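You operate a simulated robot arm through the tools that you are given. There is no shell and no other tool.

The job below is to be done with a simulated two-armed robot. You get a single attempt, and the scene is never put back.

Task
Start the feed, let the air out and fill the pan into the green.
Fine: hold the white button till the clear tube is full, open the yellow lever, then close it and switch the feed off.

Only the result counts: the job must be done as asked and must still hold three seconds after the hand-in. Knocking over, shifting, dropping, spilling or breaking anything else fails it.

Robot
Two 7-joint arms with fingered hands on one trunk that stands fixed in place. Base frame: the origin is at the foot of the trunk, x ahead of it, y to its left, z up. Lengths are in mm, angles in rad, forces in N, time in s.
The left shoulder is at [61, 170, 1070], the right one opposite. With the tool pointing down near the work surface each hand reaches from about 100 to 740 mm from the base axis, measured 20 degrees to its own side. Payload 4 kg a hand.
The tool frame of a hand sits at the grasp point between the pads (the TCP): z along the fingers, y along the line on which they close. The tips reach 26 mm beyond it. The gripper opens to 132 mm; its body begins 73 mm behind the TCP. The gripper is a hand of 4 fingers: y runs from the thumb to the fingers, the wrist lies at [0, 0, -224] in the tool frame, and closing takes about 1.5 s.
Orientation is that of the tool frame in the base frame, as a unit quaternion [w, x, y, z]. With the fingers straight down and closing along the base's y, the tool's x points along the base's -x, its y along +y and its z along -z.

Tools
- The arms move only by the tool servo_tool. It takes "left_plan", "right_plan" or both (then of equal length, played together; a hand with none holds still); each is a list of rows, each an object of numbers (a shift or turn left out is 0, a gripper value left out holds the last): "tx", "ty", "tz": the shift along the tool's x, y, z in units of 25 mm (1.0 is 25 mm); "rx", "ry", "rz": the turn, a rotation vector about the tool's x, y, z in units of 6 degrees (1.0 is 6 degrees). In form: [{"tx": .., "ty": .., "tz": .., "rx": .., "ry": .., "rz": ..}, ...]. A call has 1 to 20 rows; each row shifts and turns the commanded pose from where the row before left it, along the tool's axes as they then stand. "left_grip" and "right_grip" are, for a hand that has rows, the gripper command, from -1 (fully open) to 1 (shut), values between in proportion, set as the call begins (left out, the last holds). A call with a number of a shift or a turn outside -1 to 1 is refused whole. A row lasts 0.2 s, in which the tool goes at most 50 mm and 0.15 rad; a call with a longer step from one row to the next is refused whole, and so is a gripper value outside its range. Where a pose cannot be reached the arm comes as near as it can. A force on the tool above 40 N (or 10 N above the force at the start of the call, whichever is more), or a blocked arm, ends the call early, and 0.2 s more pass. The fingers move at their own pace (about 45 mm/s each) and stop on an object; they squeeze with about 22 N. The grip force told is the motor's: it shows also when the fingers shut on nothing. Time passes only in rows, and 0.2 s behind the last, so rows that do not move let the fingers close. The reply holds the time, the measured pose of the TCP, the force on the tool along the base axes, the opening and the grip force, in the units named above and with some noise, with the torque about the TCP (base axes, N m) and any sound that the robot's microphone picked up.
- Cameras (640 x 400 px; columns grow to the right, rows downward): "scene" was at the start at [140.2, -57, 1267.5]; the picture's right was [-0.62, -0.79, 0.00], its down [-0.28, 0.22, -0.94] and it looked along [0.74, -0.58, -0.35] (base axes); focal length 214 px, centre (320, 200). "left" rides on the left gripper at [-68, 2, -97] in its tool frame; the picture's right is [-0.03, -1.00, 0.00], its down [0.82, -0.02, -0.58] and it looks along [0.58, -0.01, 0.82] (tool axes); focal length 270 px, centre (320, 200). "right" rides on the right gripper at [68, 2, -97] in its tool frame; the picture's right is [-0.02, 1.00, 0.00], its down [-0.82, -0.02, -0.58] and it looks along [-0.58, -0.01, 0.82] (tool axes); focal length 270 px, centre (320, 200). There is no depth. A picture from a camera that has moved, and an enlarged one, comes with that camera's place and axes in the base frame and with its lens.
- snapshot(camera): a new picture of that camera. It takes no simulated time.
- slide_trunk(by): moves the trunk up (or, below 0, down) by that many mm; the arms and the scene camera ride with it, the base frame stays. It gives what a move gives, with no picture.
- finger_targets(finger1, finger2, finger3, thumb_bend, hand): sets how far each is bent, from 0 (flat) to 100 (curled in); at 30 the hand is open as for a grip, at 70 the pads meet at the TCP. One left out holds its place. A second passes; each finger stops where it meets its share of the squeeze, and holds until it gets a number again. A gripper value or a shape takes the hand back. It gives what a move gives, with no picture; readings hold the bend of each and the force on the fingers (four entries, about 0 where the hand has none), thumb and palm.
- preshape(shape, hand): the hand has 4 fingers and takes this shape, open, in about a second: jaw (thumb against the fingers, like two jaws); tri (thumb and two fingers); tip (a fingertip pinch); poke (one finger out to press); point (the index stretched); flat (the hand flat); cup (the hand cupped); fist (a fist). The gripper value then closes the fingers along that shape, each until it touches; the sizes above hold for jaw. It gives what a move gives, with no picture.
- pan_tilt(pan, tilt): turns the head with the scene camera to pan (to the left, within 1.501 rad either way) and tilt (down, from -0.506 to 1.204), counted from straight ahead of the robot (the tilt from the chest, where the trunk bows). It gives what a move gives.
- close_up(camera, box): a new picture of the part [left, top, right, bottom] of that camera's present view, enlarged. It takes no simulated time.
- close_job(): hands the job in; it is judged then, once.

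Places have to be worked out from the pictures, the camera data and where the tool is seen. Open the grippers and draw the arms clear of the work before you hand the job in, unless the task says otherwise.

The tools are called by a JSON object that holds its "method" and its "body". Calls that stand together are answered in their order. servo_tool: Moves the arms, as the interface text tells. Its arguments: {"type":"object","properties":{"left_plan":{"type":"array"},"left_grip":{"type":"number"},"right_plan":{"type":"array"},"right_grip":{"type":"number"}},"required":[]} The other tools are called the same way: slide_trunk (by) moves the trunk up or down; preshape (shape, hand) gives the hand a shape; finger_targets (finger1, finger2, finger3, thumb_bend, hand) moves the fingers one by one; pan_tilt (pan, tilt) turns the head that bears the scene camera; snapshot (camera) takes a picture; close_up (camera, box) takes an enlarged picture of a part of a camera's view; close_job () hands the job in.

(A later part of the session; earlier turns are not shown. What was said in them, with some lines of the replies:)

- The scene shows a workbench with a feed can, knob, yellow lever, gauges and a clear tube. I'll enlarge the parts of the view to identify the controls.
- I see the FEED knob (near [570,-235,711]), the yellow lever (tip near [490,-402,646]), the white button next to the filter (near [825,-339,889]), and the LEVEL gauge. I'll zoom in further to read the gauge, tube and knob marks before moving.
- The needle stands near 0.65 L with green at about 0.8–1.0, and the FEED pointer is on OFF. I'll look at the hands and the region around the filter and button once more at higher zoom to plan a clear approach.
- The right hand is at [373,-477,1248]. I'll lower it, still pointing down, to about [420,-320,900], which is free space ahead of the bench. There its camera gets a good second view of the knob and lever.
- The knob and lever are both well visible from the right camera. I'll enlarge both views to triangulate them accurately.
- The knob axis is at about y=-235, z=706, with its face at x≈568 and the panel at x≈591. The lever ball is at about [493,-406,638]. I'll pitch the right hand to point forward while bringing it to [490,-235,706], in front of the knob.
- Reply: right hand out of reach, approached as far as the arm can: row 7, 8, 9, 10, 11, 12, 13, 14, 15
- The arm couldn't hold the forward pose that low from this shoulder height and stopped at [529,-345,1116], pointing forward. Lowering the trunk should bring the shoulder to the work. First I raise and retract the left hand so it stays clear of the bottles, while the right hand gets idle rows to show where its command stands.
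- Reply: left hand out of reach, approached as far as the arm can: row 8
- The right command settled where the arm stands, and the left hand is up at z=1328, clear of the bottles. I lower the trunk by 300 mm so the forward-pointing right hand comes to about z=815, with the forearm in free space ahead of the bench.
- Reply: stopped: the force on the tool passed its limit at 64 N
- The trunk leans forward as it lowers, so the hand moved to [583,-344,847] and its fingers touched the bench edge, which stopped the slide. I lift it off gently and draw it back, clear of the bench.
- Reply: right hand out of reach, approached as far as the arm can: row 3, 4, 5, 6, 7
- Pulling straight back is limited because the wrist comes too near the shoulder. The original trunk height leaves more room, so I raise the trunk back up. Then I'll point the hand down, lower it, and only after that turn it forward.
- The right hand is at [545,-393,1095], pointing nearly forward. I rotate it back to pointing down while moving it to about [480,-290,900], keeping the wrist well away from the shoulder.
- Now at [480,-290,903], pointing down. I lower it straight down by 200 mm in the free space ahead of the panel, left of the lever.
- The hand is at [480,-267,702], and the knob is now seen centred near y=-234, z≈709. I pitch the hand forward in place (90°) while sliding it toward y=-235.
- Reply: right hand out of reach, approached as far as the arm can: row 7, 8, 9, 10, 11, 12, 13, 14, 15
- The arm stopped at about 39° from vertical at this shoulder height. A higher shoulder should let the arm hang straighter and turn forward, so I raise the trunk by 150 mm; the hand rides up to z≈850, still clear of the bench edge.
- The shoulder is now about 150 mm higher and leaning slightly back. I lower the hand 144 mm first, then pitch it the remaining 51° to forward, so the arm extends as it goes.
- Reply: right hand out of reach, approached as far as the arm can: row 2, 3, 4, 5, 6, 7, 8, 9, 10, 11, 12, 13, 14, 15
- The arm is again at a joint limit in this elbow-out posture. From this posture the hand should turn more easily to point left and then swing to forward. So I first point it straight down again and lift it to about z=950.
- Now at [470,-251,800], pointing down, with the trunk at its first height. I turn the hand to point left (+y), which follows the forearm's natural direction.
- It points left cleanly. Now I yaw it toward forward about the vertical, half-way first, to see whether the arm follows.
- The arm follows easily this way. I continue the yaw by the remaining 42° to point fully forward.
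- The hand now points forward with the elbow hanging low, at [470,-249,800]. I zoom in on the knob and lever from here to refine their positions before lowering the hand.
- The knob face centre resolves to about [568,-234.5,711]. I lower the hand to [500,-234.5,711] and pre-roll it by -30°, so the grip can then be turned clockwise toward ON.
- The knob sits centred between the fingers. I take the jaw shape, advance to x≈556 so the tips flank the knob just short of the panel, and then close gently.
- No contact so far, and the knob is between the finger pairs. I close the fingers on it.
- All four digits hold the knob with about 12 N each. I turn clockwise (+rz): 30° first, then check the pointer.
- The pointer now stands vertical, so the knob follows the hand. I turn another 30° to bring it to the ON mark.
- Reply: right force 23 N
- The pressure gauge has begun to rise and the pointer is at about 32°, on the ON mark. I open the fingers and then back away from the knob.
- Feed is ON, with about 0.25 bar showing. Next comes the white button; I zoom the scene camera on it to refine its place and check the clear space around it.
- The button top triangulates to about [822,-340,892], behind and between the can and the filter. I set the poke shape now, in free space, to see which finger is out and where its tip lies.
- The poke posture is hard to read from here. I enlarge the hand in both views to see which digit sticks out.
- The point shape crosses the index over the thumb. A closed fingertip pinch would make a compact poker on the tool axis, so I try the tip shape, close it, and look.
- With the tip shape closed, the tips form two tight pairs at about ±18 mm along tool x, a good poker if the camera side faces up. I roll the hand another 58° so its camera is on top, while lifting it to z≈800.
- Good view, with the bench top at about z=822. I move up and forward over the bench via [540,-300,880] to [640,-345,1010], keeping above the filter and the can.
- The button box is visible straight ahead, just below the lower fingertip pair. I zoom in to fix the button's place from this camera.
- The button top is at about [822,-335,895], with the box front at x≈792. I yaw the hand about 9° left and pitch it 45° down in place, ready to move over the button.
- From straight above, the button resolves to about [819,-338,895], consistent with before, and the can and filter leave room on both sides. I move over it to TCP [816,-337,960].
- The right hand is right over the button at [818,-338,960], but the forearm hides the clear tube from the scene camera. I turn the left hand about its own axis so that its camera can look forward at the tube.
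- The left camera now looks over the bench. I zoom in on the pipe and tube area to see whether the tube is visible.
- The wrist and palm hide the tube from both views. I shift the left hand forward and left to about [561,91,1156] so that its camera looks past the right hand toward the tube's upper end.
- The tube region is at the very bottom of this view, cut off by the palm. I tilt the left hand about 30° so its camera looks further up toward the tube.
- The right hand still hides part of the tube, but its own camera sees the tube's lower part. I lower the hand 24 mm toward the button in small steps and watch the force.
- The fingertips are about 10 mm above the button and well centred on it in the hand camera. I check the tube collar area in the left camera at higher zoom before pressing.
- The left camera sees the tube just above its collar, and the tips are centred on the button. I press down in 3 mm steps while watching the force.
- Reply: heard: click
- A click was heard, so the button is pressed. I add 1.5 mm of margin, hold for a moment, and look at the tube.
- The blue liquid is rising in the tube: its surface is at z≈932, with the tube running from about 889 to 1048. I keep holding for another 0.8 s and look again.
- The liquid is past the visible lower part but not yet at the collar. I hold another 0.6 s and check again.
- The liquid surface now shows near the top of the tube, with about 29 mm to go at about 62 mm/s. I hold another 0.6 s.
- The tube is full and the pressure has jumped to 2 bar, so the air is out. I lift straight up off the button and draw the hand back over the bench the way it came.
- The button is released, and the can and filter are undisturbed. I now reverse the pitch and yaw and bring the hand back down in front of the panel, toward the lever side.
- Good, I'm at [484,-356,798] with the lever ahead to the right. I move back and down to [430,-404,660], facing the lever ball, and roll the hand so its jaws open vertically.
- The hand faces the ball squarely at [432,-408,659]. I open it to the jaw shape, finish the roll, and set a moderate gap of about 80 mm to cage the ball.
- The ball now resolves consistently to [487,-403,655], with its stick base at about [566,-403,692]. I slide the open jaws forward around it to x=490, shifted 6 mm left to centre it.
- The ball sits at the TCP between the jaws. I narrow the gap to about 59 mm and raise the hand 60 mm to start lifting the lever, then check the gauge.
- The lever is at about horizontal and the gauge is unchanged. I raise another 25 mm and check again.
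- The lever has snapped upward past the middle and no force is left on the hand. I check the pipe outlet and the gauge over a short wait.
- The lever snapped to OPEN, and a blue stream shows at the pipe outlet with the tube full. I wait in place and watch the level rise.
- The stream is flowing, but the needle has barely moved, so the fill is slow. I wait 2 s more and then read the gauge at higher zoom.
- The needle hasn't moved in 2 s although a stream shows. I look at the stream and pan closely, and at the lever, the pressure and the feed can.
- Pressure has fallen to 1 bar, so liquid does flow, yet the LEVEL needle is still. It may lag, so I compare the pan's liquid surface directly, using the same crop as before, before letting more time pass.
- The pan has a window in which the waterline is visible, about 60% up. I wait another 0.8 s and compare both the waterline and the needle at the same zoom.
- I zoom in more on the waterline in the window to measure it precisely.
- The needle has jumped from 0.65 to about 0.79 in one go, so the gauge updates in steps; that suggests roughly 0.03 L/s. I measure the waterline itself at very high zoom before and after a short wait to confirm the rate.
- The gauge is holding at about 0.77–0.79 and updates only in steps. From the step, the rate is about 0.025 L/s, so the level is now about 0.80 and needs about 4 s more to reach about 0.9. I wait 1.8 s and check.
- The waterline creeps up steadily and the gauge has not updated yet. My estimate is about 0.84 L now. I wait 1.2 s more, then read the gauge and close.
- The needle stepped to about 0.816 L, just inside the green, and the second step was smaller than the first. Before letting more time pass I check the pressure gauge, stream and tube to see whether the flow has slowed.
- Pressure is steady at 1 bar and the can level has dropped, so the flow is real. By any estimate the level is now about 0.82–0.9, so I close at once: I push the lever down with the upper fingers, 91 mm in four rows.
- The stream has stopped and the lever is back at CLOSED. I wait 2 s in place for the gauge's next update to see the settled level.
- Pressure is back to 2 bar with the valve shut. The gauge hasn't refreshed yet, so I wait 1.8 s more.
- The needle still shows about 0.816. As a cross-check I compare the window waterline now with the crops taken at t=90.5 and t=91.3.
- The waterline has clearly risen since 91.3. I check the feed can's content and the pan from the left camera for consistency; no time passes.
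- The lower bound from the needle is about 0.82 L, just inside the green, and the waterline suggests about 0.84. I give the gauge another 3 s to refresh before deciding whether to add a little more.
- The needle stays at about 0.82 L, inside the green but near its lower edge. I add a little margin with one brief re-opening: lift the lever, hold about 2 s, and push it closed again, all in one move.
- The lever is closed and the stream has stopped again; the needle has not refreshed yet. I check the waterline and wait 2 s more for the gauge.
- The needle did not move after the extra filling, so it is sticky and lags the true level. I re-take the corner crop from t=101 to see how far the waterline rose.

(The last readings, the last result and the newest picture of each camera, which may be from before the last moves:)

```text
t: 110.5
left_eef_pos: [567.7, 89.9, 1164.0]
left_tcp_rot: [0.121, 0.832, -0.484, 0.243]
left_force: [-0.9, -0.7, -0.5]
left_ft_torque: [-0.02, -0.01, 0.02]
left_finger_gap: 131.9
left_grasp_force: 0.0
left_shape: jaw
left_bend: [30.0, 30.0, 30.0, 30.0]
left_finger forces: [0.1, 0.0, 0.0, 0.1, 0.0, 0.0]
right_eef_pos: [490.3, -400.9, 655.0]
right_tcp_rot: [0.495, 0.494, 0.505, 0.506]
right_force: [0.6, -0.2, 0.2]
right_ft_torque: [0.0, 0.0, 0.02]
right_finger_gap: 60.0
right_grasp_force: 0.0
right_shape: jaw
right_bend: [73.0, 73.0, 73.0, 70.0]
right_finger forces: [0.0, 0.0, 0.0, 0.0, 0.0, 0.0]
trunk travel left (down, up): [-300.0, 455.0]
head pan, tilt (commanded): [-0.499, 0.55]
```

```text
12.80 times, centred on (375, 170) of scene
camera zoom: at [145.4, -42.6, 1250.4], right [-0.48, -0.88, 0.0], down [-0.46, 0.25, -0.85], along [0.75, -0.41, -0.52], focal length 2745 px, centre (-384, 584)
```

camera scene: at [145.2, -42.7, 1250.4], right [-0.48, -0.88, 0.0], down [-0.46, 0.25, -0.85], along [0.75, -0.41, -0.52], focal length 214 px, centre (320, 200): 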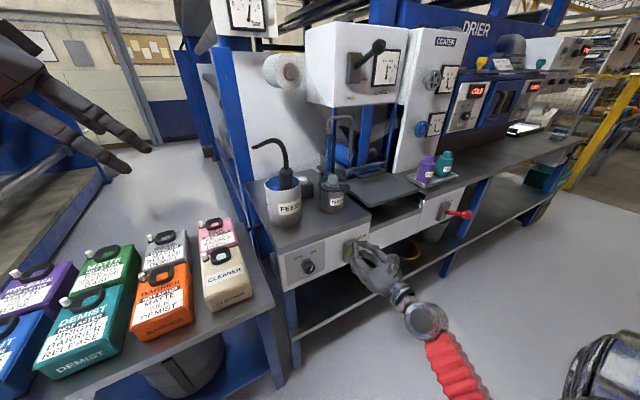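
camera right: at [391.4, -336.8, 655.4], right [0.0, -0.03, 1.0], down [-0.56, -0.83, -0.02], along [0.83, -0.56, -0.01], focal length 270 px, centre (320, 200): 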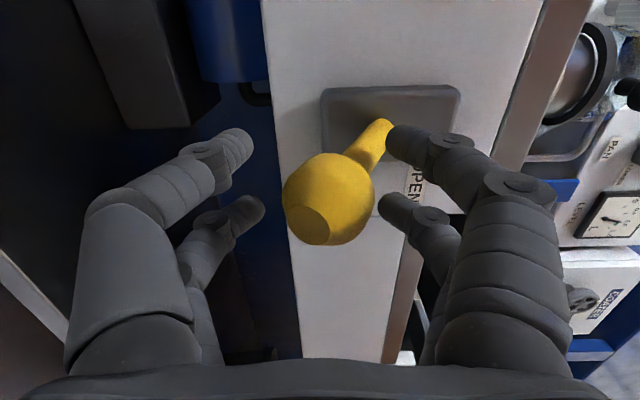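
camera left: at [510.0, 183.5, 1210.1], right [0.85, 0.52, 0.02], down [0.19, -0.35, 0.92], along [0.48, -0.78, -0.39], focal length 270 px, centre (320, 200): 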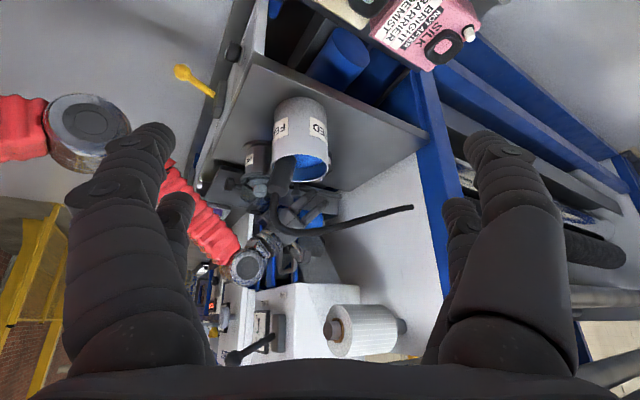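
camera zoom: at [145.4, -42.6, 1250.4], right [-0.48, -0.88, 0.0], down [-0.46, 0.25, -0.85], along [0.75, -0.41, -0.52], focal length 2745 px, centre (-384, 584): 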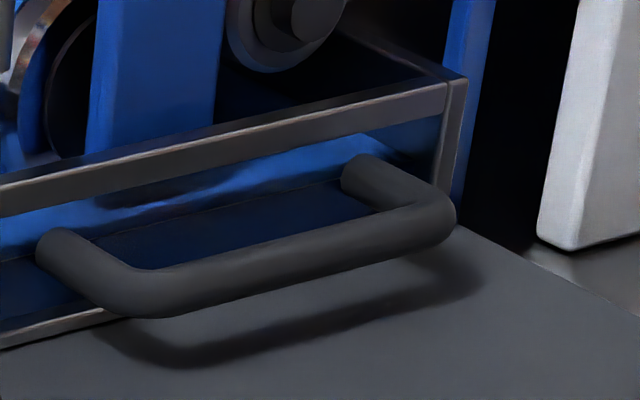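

The waterline rose about 4 px, or about 0.05 L, so the pan should hold about 0.87 L, well inside the green. I back the hand off the lever, open it, and move over in front of the FEED knob, pre-rolled +30° for turning back to OFF.

{"method": "servo_tool", "body": {"right_plan": [{"tz": -1}, {"tz": -1}, {"tz": -1}]}}

{"method": "servo_tool", "body": {"right_plan": [{"tx": 0.946, "ty": 0.323}, {"tx": 0.946, "ty": 0.323}, {"tx": 0.946, "ty": 0.323}, {"tx": 0.946, "ty": 0.323}, {"tx": 0.946, "ty": 0.323}, {"tx": 0.946, "ty": 0.323}, {"tx": 0.946, "ty": 0.323}, {"rz": 1}, {"rz": 1}, {"rz": 1}, {"rz": 1}, {"rz": 1}, {"tz": 0.8}, {"tz": 0.8}, {"tz": 0.8}], "right_grip": -1}}

{"method": "snapshot", "body": {"camera": "right"}}

{"method": "snapshot", "body": {"camera": "scene"}}

{"method": "close_up", "body": {"camera": "scene", "box": [376, 54, 400, 84]}}

```text
t: 111.3
left_eef_pos: [567.6, 90.0, 1165.3]
left_tcp_rot: [0.121, 0.831, -0.485, 0.244]
left_force: [-0.8, -0.6, -0.2]
left_ft_torque: [0.01, 0.02, 0.02]
left_finger_gap: 132.2
left_grasp_force: 0.1
left_shape: jaw
left_bend: [30.0, 30.0, 30.0, 30.0]
left_finger forces: [0.1, 0.0, 0.0, 0.1, 0.0, 0.0]
right_eef_pos: [414.8, -406.3, 654.9]
right_tcp_rot: [0.495, 0.494, 0.504, 0.507]
right_force: [0.2, 0.6, 0.7]
right_ft_torque: [0.0, -0.02, -0.01]
right_finger_gap: 59.5
right_grasp_force: 0.0
right_shape: jaw
right_bend: [73.0, 73.0, 73.0, 70.0]
right_finger forces: [0.1, 0.0, 0.0, 0.1, 0.1, 0.1]
trunk travel left (down, up): [-300.0, 455.0]
head pan, tilt (commanded): [-0.499, 0.55]
```

```text
t: 114.5
left_eef_pos: [567.1, 89.7, 1164.7]
left_tcp_rot: [0.122, 0.831, -0.485, 0.243]
left_force: [0.2, 0.2, 0.2]
left_ft_torque: [0.03, 0.02, 0.02]
left_finger_gap: 132.0
left_grasp_force: 0.1
left_shape: jaw
left_bend: [30.0, 30.0, 30.0, 30.0]
left_finger forces: [0.0, 0.0, 0.1, 0.0, 0.0, 0.0]
right_eef_pos: [470.8, -238.6, 711.5]
right_tcp_rot: [0.347, 0.607, 0.36, 0.617]
right_force: [-0.7, 0.0, 0.2]
right_ft_torque: [-0.01, 0.0, -0.01]
right_finger_gap: 131.7
right_grasp_force: 0.0
right_shape: jaw
right_bend: [30.0, 30.0, 30.0, 30.0]
right_finger forces: [0.1, 0.1, 0.0, 0.0, 0.1, 0.1]
trunk travel left (down, up): [-300.0, 455.0]
head pan, tilt (commanded): [-0.499, 0.55]
```

```text
taken
camera right: at [372.3, -182.4, 746.5], right [0.01, -0.52, 0.85], down [-0.56, -0.71, -0.43], along [0.83, -0.47, -0.3], focal length 270 px, centre (320, 200)
```

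right: 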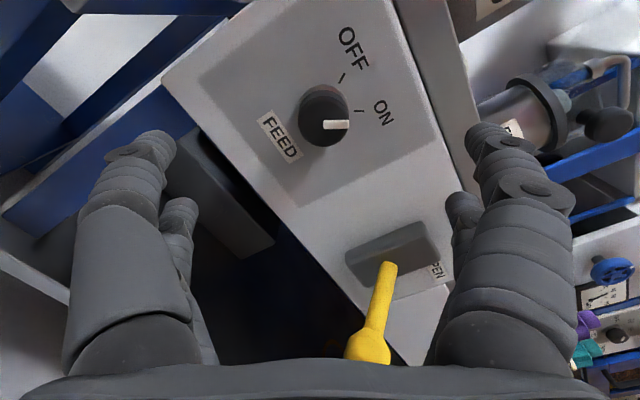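

```text
taken
camera scene: at [145.6, -42.5, 1250.3], right [-0.48, -0.88, 0.0], down [-0.46, 0.25, -0.85], along [0.75, -0.41, -0.52], focal length 214 px, centre (320, 200)
```

scene: 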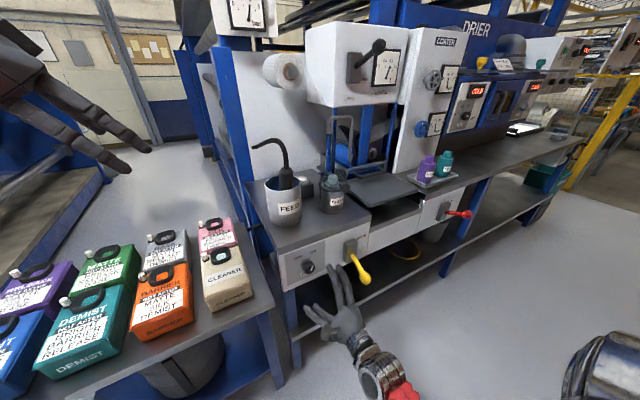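

```text
13.33 times, centred on (388, 69) of scene
camera zoom: at [145.6, -42.5, 1250.3], right [-0.48, -0.88, 0.0], down [-0.46, 0.25, -0.85], along [0.75, -0.41, -0.52], focal length 2860 px, centre (-587, 1947)
```

zoom: 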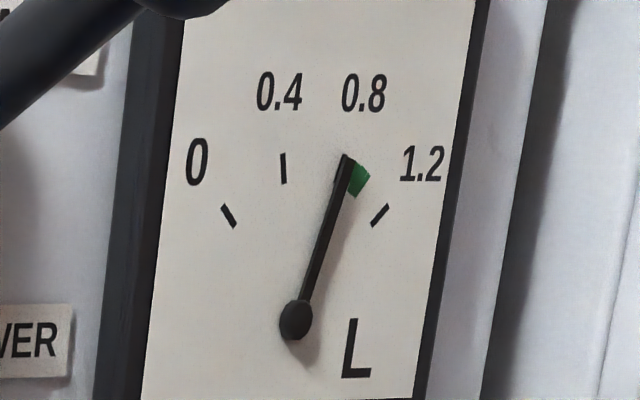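

The lever is closed and the knob is centred between the open fingers. I advance 85 mm to flank the knob, as before.

{"method": "servo_tool", "body": {"right_plan": [{"tx": 0.01, "ty": -0.006, "tz": 0.85}, {"tx": 0.01, "ty": -0.006, "tz": 0.85}, {"tx": 0.01, "ty": -0.006, "tz": 0.85}, {"tx": 0.01, "ty": -0.006, "tz": 0.85}]}}

{"method": "snapshot", "body": {"camera": "right"}}

```text
t: 115.5
left_eef_pos: [569.7, 89.9, 1164.3]
left_tcp_rot: [0.121, 0.831, -0.486, 0.242]
left_force: [0.9, 0.5, 0.3]
left_ft_torque: [0.0, 0.02, -0.01]
left_finger_gap: 132.0
left_grasp_force: 0.0
left_shape: jaw
left_bend: [30.0, 30.0, 30.0, 30.0]
left_finger forces: [0.0, 0.0, 0.1, 0.1, 0.0, 0.1]
right_eef_pos: [555.7, -234.6, 712.4]
right_tcp_rot: [0.348, 0.607, 0.36, 0.617]
right_force: [0.3, 0.5, 0.3]
right_ft_torque: [-0.05, -0.01, 0.03]
right_finger_gap: 132.0
right_grasp_force: 0.0
right_shape: jaw
right_bend: [30.0, 30.0, 30.0, 30.0]
right_finger forces: [0.1, 0.1, 0.0, 0.0, 0.0, 0.1]
trunk travel left (down, up): [-300.0, 455.0]
head pan, tilt (commanded): [-0.499, 0.55]
```

```text
taken
camera right: at [457.5, -179.0, 746.9], right [0.01, -0.52, 0.85], down [-0.56, -0.71, -0.43], along [0.83, -0.47, -0.3], focal length 270 px, centre (320, 200)
```

right: 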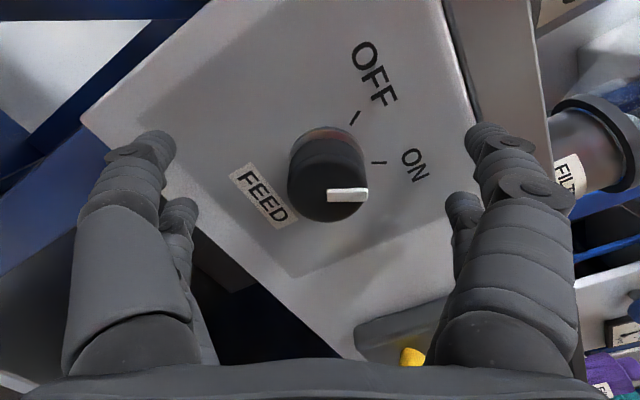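

The hand is at [556,-235,712] with the knob centred. I close the fingers on it.

{"method": "servo_tool", "body": {"right_plan": [{"tx": 0}, {"tx": 0}, {"tx": 0}, {"tx": 0}, {"tx": 0}, {"tx": 0}, {"tx": 0}], "right_grip": 1}}

{"method": "close_up", "body": {"camera": "right", "box": [220, 80, 420, 280]}}

```text
t: 117.1
left_eef_pos: [568.1, 90.5, 1164.5]
left_tcp_rot: [0.121, 0.831, -0.485, 0.242]
left_force: [0.7, -1.0, 0.1]
left_ft_torque: [0.01, -0.02, -0.01]
left_finger_gap: 132.0
left_grasp_force: 0.1
left_shape: jaw
left_bend: [30.0, 30.0, 30.0, 30.0]
left_finger forces: [0.1, 0.0, 0.0, 0.1, 0.1, 0.0]
right_eef_pos: [555.4, -235.6, 711.4]
right_tcp_rot: [0.347, 0.608, 0.359, 0.617]
right_force: [4.0, -0.9, 0.1]
right_ft_torque: [-0.09, 0.0, -0.02]
right_finger_gap: 13.6
right_grasp_force: 16.1
right_shape: jaw
right_bend: [73.0, 73.0, 71.0, 70.0]
right_finger forces: [14.9, 13.7, 13.3, 0.0, 11.9, 0.0]
trunk travel left (down, up): [-300.0, 455.0]
head pan, tilt (commanded): [-0.499, 0.55]
```

```text
2.00 times, centred on (320, 180) of right
camera zoom: at [457.4, -179.0, 747.1], right [0.01, -0.52, 0.85], down [-0.56, -0.71, -0.43], along [0.83, -0.47, -0.3], focal length 541 px, centre (320, 240)
```

zoom: 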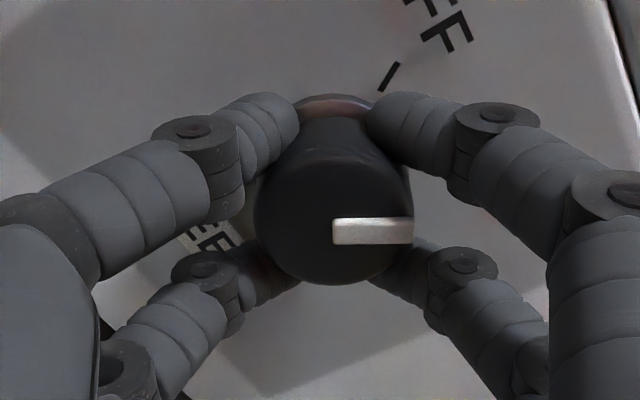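

The grip is firm, at about 13 N per digit. I turn counter-clockwise by 60° back to OFF.

{"method": "servo_tool", "body": {"right_plan": [{"rz": -1}, {"rz": -1}, {"rz": -1}, {"rz": -1}, {"rz": -1}, {"rz": -1}, {"rz": -1}, {"rz": -1}, {"rz": -1}, {"rz": -1}]}}

{"method": "close_up", "body": {"camera": "right", "box": [220, 80, 420, 280]}}

{"method": "close_up", "body": {"camera": "scene", "box": [210, 0, 270, 40]}}

{"method": "close_up", "body": {"camera": "scene", "box": [285, 235, 335, 285]}}

```text
t: 119.3
left_eef_pos: [568.0, 87.2, 1164.5]
left_tcp_rot: [0.121, 0.831, -0.485, 0.243]
left_force: [0.4, 0.1, 0.3]
left_ft_torque: [0.01, -0.02, 0.01]
left_finger_gap: 131.7
left_grasp_force: 0.2
left_shape: jaw
left_bend: [30.0, 30.0, 30.0, 30.0]
left_finger forces: [0.1, 0.1, 0.0, 0.0, 0.0, 0.0]
right_eef_pos: [556.1, -237.2, 712.7]
right_tcp_rot: [0.61, 0.345, 0.614, 0.361]
right_force: [9.9, -19.2, 8.7]
right_ft_torque: [0.07, -0.03, -0.4]
right_finger_gap: 12.5
right_grasp_force: 22.3
right_shape: jaw
right_bend: [73.0, 73.0, 71.0, 70.0]
right_finger forces: [16.4, 25.3, 26.5, 0.0, 16.3, 0.1]
trunk travel left (down, up): [-300.0, 455.0]
head pan, tilt (commanded): [-0.499, 0.55]
```

```text
2.00 times, centred on (320, 180) of right
camera zoom: at [457.9, -179.6, 679.2], right [-0.01, 0.48, 0.88], down [-0.57, -0.73, 0.39], along [0.82, -0.49, 0.28], focal length 541 px, centre (320, 240)
```

zoom: 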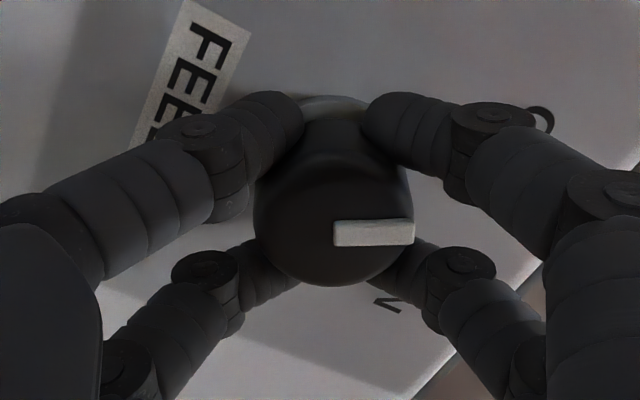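

```text
10.00 times, centred on (240, 20) of scene
camera zoom: at [145.5, -43.9, 1250.4], right [-0.48, -0.88, 0.0], down [-0.46, 0.25, -0.85], along [0.75, -0.41, -0.52], focal length 2145 px, centre (1120, 2000)
```

zoom: 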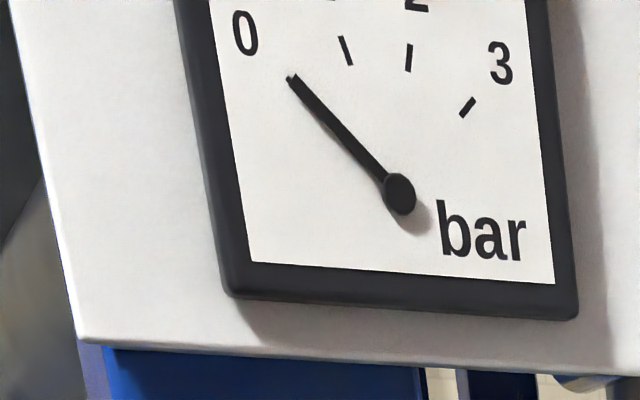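

```text
8.00 times, centred on (310, 260) of scene
camera zoom: at [145.5, -43.9, 1250.4], right [-0.48, -0.88, 0.0], down [-0.46, 0.25, -0.85], along [0.75, -0.41, -0.52], focal length 1716 px, centre (400, -280)
```

zoom: 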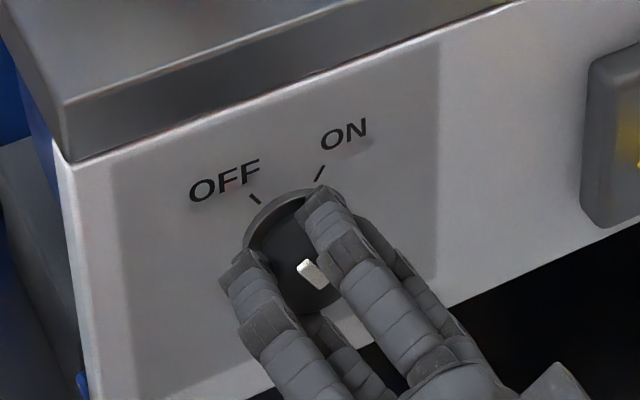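

Pressure reads 0 bar and the pointer is at OFF, so the feed is off. I open the fingers and back straight away from the knob.

{"method": "servo_tool", "body": {"right_plan": [{"tx": 0}, {"tx": 0}, {"tx": 0}, {"tx": 0}, {"tx": 0}, {"tx": 0}, {"tz": -0.8}, {"tz": -1}, {"tz": -1}, {"tz": -1}], "right_grip": -1}}

{"method": "snapshot", "body": {"camera": "right"}}

{"method": "snapshot", "body": {"camera": "scene"}}

{"method": "close_up", "body": {"camera": "scene", "box": [376, 54, 400, 84]}}

{"method": "close_up", "body": {"camera": "scene", "box": [280, 230, 400, 300]}}

{"method": "close_up", "body": {"camera": "scene", "box": [345, 130, 385, 180]}}

```text
t: 121.5
left_eef_pos: [567.5, 90.0, 1165.1]
left_tcp_rot: [0.121, 0.831, -0.485, 0.243]
left_force: [0.4, -0.4, -0.1]
left_ft_torque: [-0.02, -0.03, 0.02]
left_finger_gap: 132.0
left_grasp_force: 0.0
left_shape: jaw
left_bend: [30.0, 30.0, 30.0, 30.0]
left_finger forces: [0.1, 0.0, 0.0, 0.0, 0.0, 0.0]
right_eef_pos: [459.4, -236.9, 711.0]
right_tcp_rot: [0.609, 0.346, 0.615, 0.361]
right_force: [0.8, -0.3, 0.2]
right_ft_torque: [-0.01, -0.04, 0.01]
right_finger_gap: 131.7
right_grasp_force: 0.1
right_shape: jaw
right_bend: [30.0, 30.0, 30.0, 30.0]
right_finger forces: [0.0, 0.0, 0.1, 0.0, 0.0, 0.1]
trunk travel left (down, up): [-300.0, 455.0]
head pan, tilt (commanded): [-0.499, 0.55]
```

```text
taken
camera right: at [362.2, -178.7, 677.9], right [-0.01, 0.48, 0.88], down [-0.56, -0.73, 0.39], along [0.83, -0.49, 0.28], focal length 270 px, centre (320, 200)
```

right: 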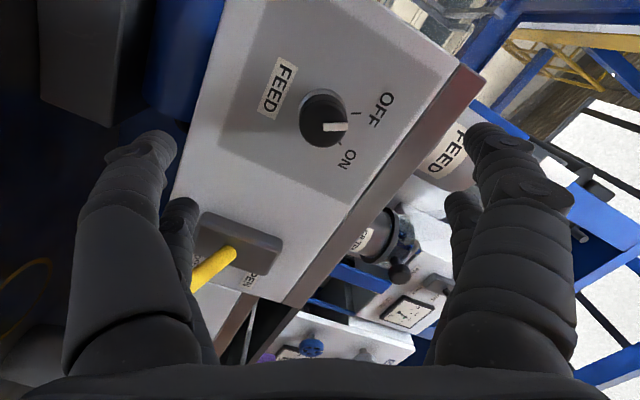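

```text
taken
camera scene: at [145.1, -42.5, 1250.4], right [-0.48, -0.88, 0.0], down [-0.46, 0.25, -0.85], along [0.75, -0.41, -0.52], focal length 214 px, centre (320, 200)
```

scene: 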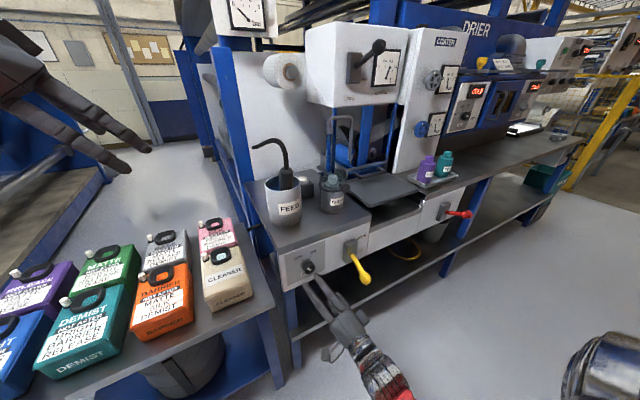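

```text
13.33 times, centred on (388, 69) of scene
camera zoom: at [145.1, -42.5, 1250.4], right [-0.48, -0.88, 0.0], down [-0.46, 0.25, -0.85], along [0.75, -0.41, -0.52], focal length 2860 px, centre (-587, 1947)
```

zoom: 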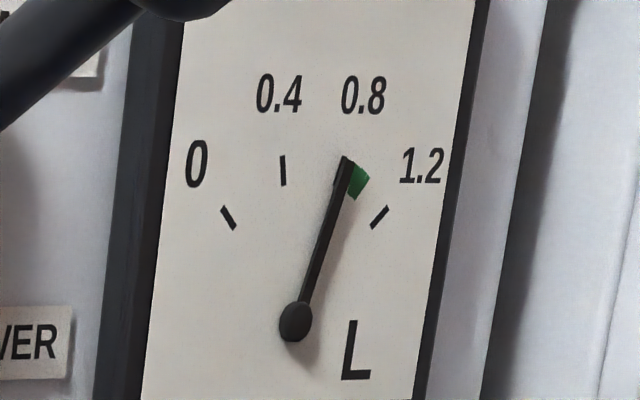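

```text
5.33 times, centred on (340, 265) of scene
camera zoom: at [145.1, -42.5, 1250.4], right [-0.48, -0.88, 0.0], down [-0.46, 0.25, -0.85], along [0.75, -0.41, -0.52], focal length 1144 px, centre (213, -147)
```

zoom: 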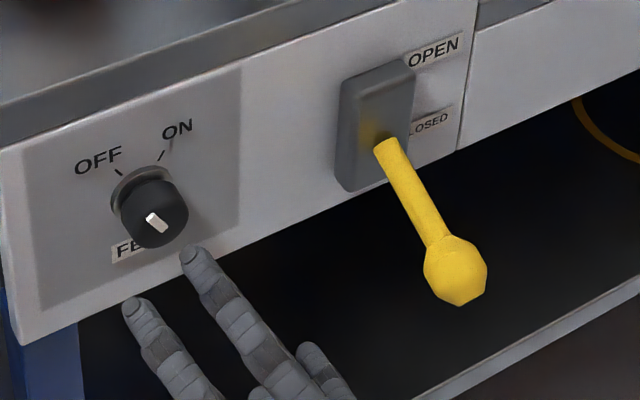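

```text
8.00 times, centred on (365, 155) of scene
camera zoom: at [145.1, -42.5, 1250.4], right [-0.48, -0.88, 0.0], down [-0.46, 0.25, -0.85], along [0.75, -0.41, -0.52], focal length 1716 px, centre (-40, 560)
```

zoom: 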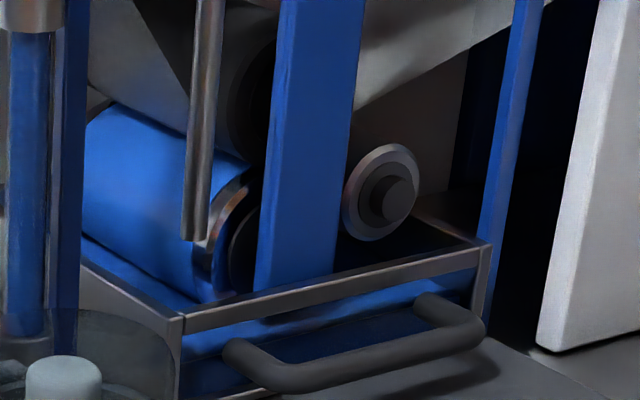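

FEED is at OFF, the yellow lever is CLOSED, the stream has stopped, and the needle is in the green. I draw both arms clear with the hands open: the left up and back, the right further back from the panel.

{"method": "servo_tool", "body": {"left_plan": [{"tx": 0.34, "ty": 0.909, "tz": -0.707}, {"tx": 0.34, "ty": 0.909, "tz": -0.707}, {"tx": 0.34, "ty": 0.909, "tz": -0.707}, {"tx": 0.34, "ty": 0.909, "tz": -0.707}, {"tx": 0.34, "ty": 0.909, "tz": -0.707}, {"tx": 0.34, "ty": 0.909, "tz": -0.707}, {"tx": 0.34, "ty": 0.909, "tz": -0.707}, {"tx": 0.34, "ty": 0.909, "tz": -0.707}], "right_plan": [{"tz": -0.2}, {"tz": -0.2}, {"tz": -0.2}, {"tz": -0.2}, {"tz": -0.2}, {"tz": -0.2}, {"tz": -0.2}, {"tz": -0.2}]}}

{"method": "snapshot", "body": {"camera": "scene"}}

{"method": "close_up", "body": {"camera": "scene", "box": [376, 54, 400, 84]}}

{"method": "close_up", "body": {"camera": "scene", "box": [240, 110, 400, 300]}}

{"method": "close_up", "body": {"camera": "scene", "box": [210, 0, 270, 40]}}

```text
t: 123.3
left_eef_pos: [395.3, 9.6, 1315.1]
left_tcp_rot: [0.12, 0.831, -0.485, 0.243]
left_force: [0.1, -0.1, -1.1]
left_ft_torque: [0.0, -0.01, 0.01]
left_finger_gap: 132.4
left_grasp_force: 0.1
left_shape: jaw
left_bend: [30.0, 30.0, 30.0, 30.0]
left_finger forces: [0.0, 0.0, 0.0, 0.0, 0.1, 0.0]
right_eef_pos: [419.9, -238.2, 711.7]
right_tcp_rot: [0.61, 0.345, 0.615, 0.361]
right_force: [-0.4, 1.1, -0.5]
right_ft_torque: [-0.02, 0.01, -0.02]
right_finger_gap: 132.0
right_grasp_force: 0.0
right_shape: jaw
right_bend: [30.0, 30.0, 30.0, 30.0]
right_finger forces: [0.0, 0.1, 0.0, 0.1, 0.0, 0.0]
trunk travel left (down, up): [-300.0, 455.0]
head pan, tilt (commanded): [-0.499, 0.55]
```

```text
taken
camera scene: at [144.6, -42.9, 1250.5], right [-0.48, -0.88, 0.0], down [-0.46, 0.25, -0.85], along [0.75, -0.41, -0.52], focal length 214 px, centre (320, 200)
```

scene: 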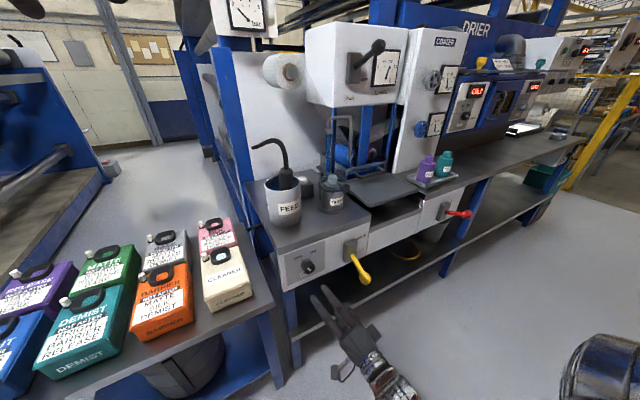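

```text
13.33 times, centred on (388, 69) of scene
camera zoom: at [144.6, -42.9, 1250.5], right [-0.48, -0.88, 0.0], down [-0.46, 0.25, -0.85], along [0.75, -0.41, -0.52], focal length 2860 px, centre (-587, 1947)
```

zoom: 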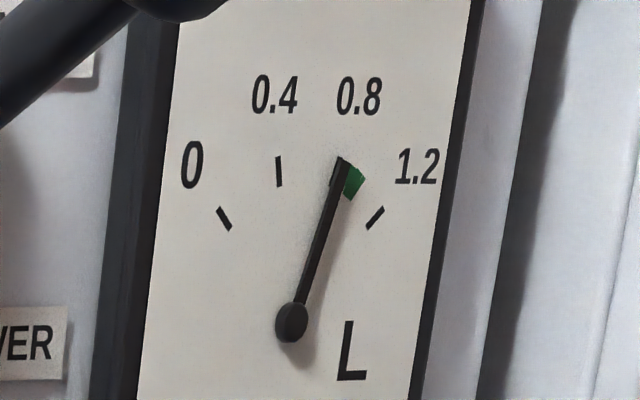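

```text
2.11 times, centred on (320, 205) of scene
camera zoom: at [144.6, -42.9, 1250.5], right [-0.48, -0.88, 0.0], down [-0.46, 0.25, -0.85], along [0.75, -0.41, -0.52], focal length 452 px, centre (320, 190)
```

zoom: 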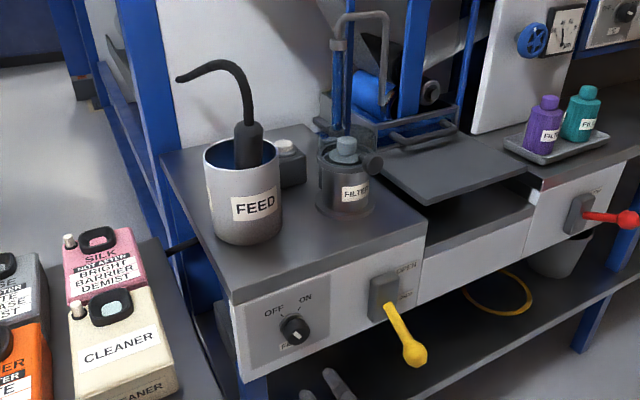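

```text
10.00 times, centred on (240, 20) of scene
camera zoom: at [144.6, -42.9, 1250.5], right [-0.48, -0.88, 0.0], down [-0.46, 0.25, -0.85], along [0.75, -0.41, -0.52], focal length 2145 px, centre (1120, 2000)
```

zoom: 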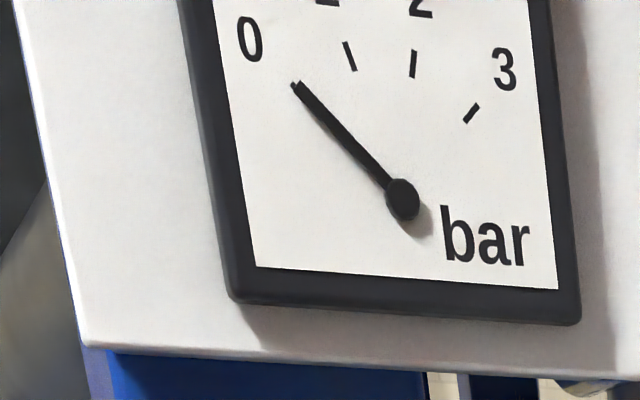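

Everything is settled: feed OFF, 0 bar, lever CLOSED, no stream, level needle in the green, can, filter and bottles standing as before. Both hands are open and clear, so I hand in the job.

{"method": "close_job", "body": {}}

```text
The job is handed in.
```

I ran the whole sequence and handed the job in. The pan is filled into the green, the yellow lever is closed and the feed is off. I haven't seen the verdict on the hand-in.

- **Feed and air:** I switched the feed on and held the white button until the clear tube was full. Pressure jumped to 2 bar at that point.
- **Filling:** I opened the yellow lever, then closed it with the level needle at about 0.82 L. That is just inside the green, which runs from about 0.8 to 1.0 L.
- **Top-up:** I reopened the lever for roughly two seconds to move off the lower edge. The needle did not move after that, so I think it sticks. The waterline in the pan window rose by about 0.05 L, so my best estimate is 0.87 L.
- **At hand-in:** The stream had stopped, pressure read 0 bar and both hands were open and clear. The can, filter and bottles looked undisturbed.

Early on, while I was lowering the trunk, the right fingers touched the top of the bench and the 64 N force stopped the move. I lifted off straight away and saw no damage or shifted objects.
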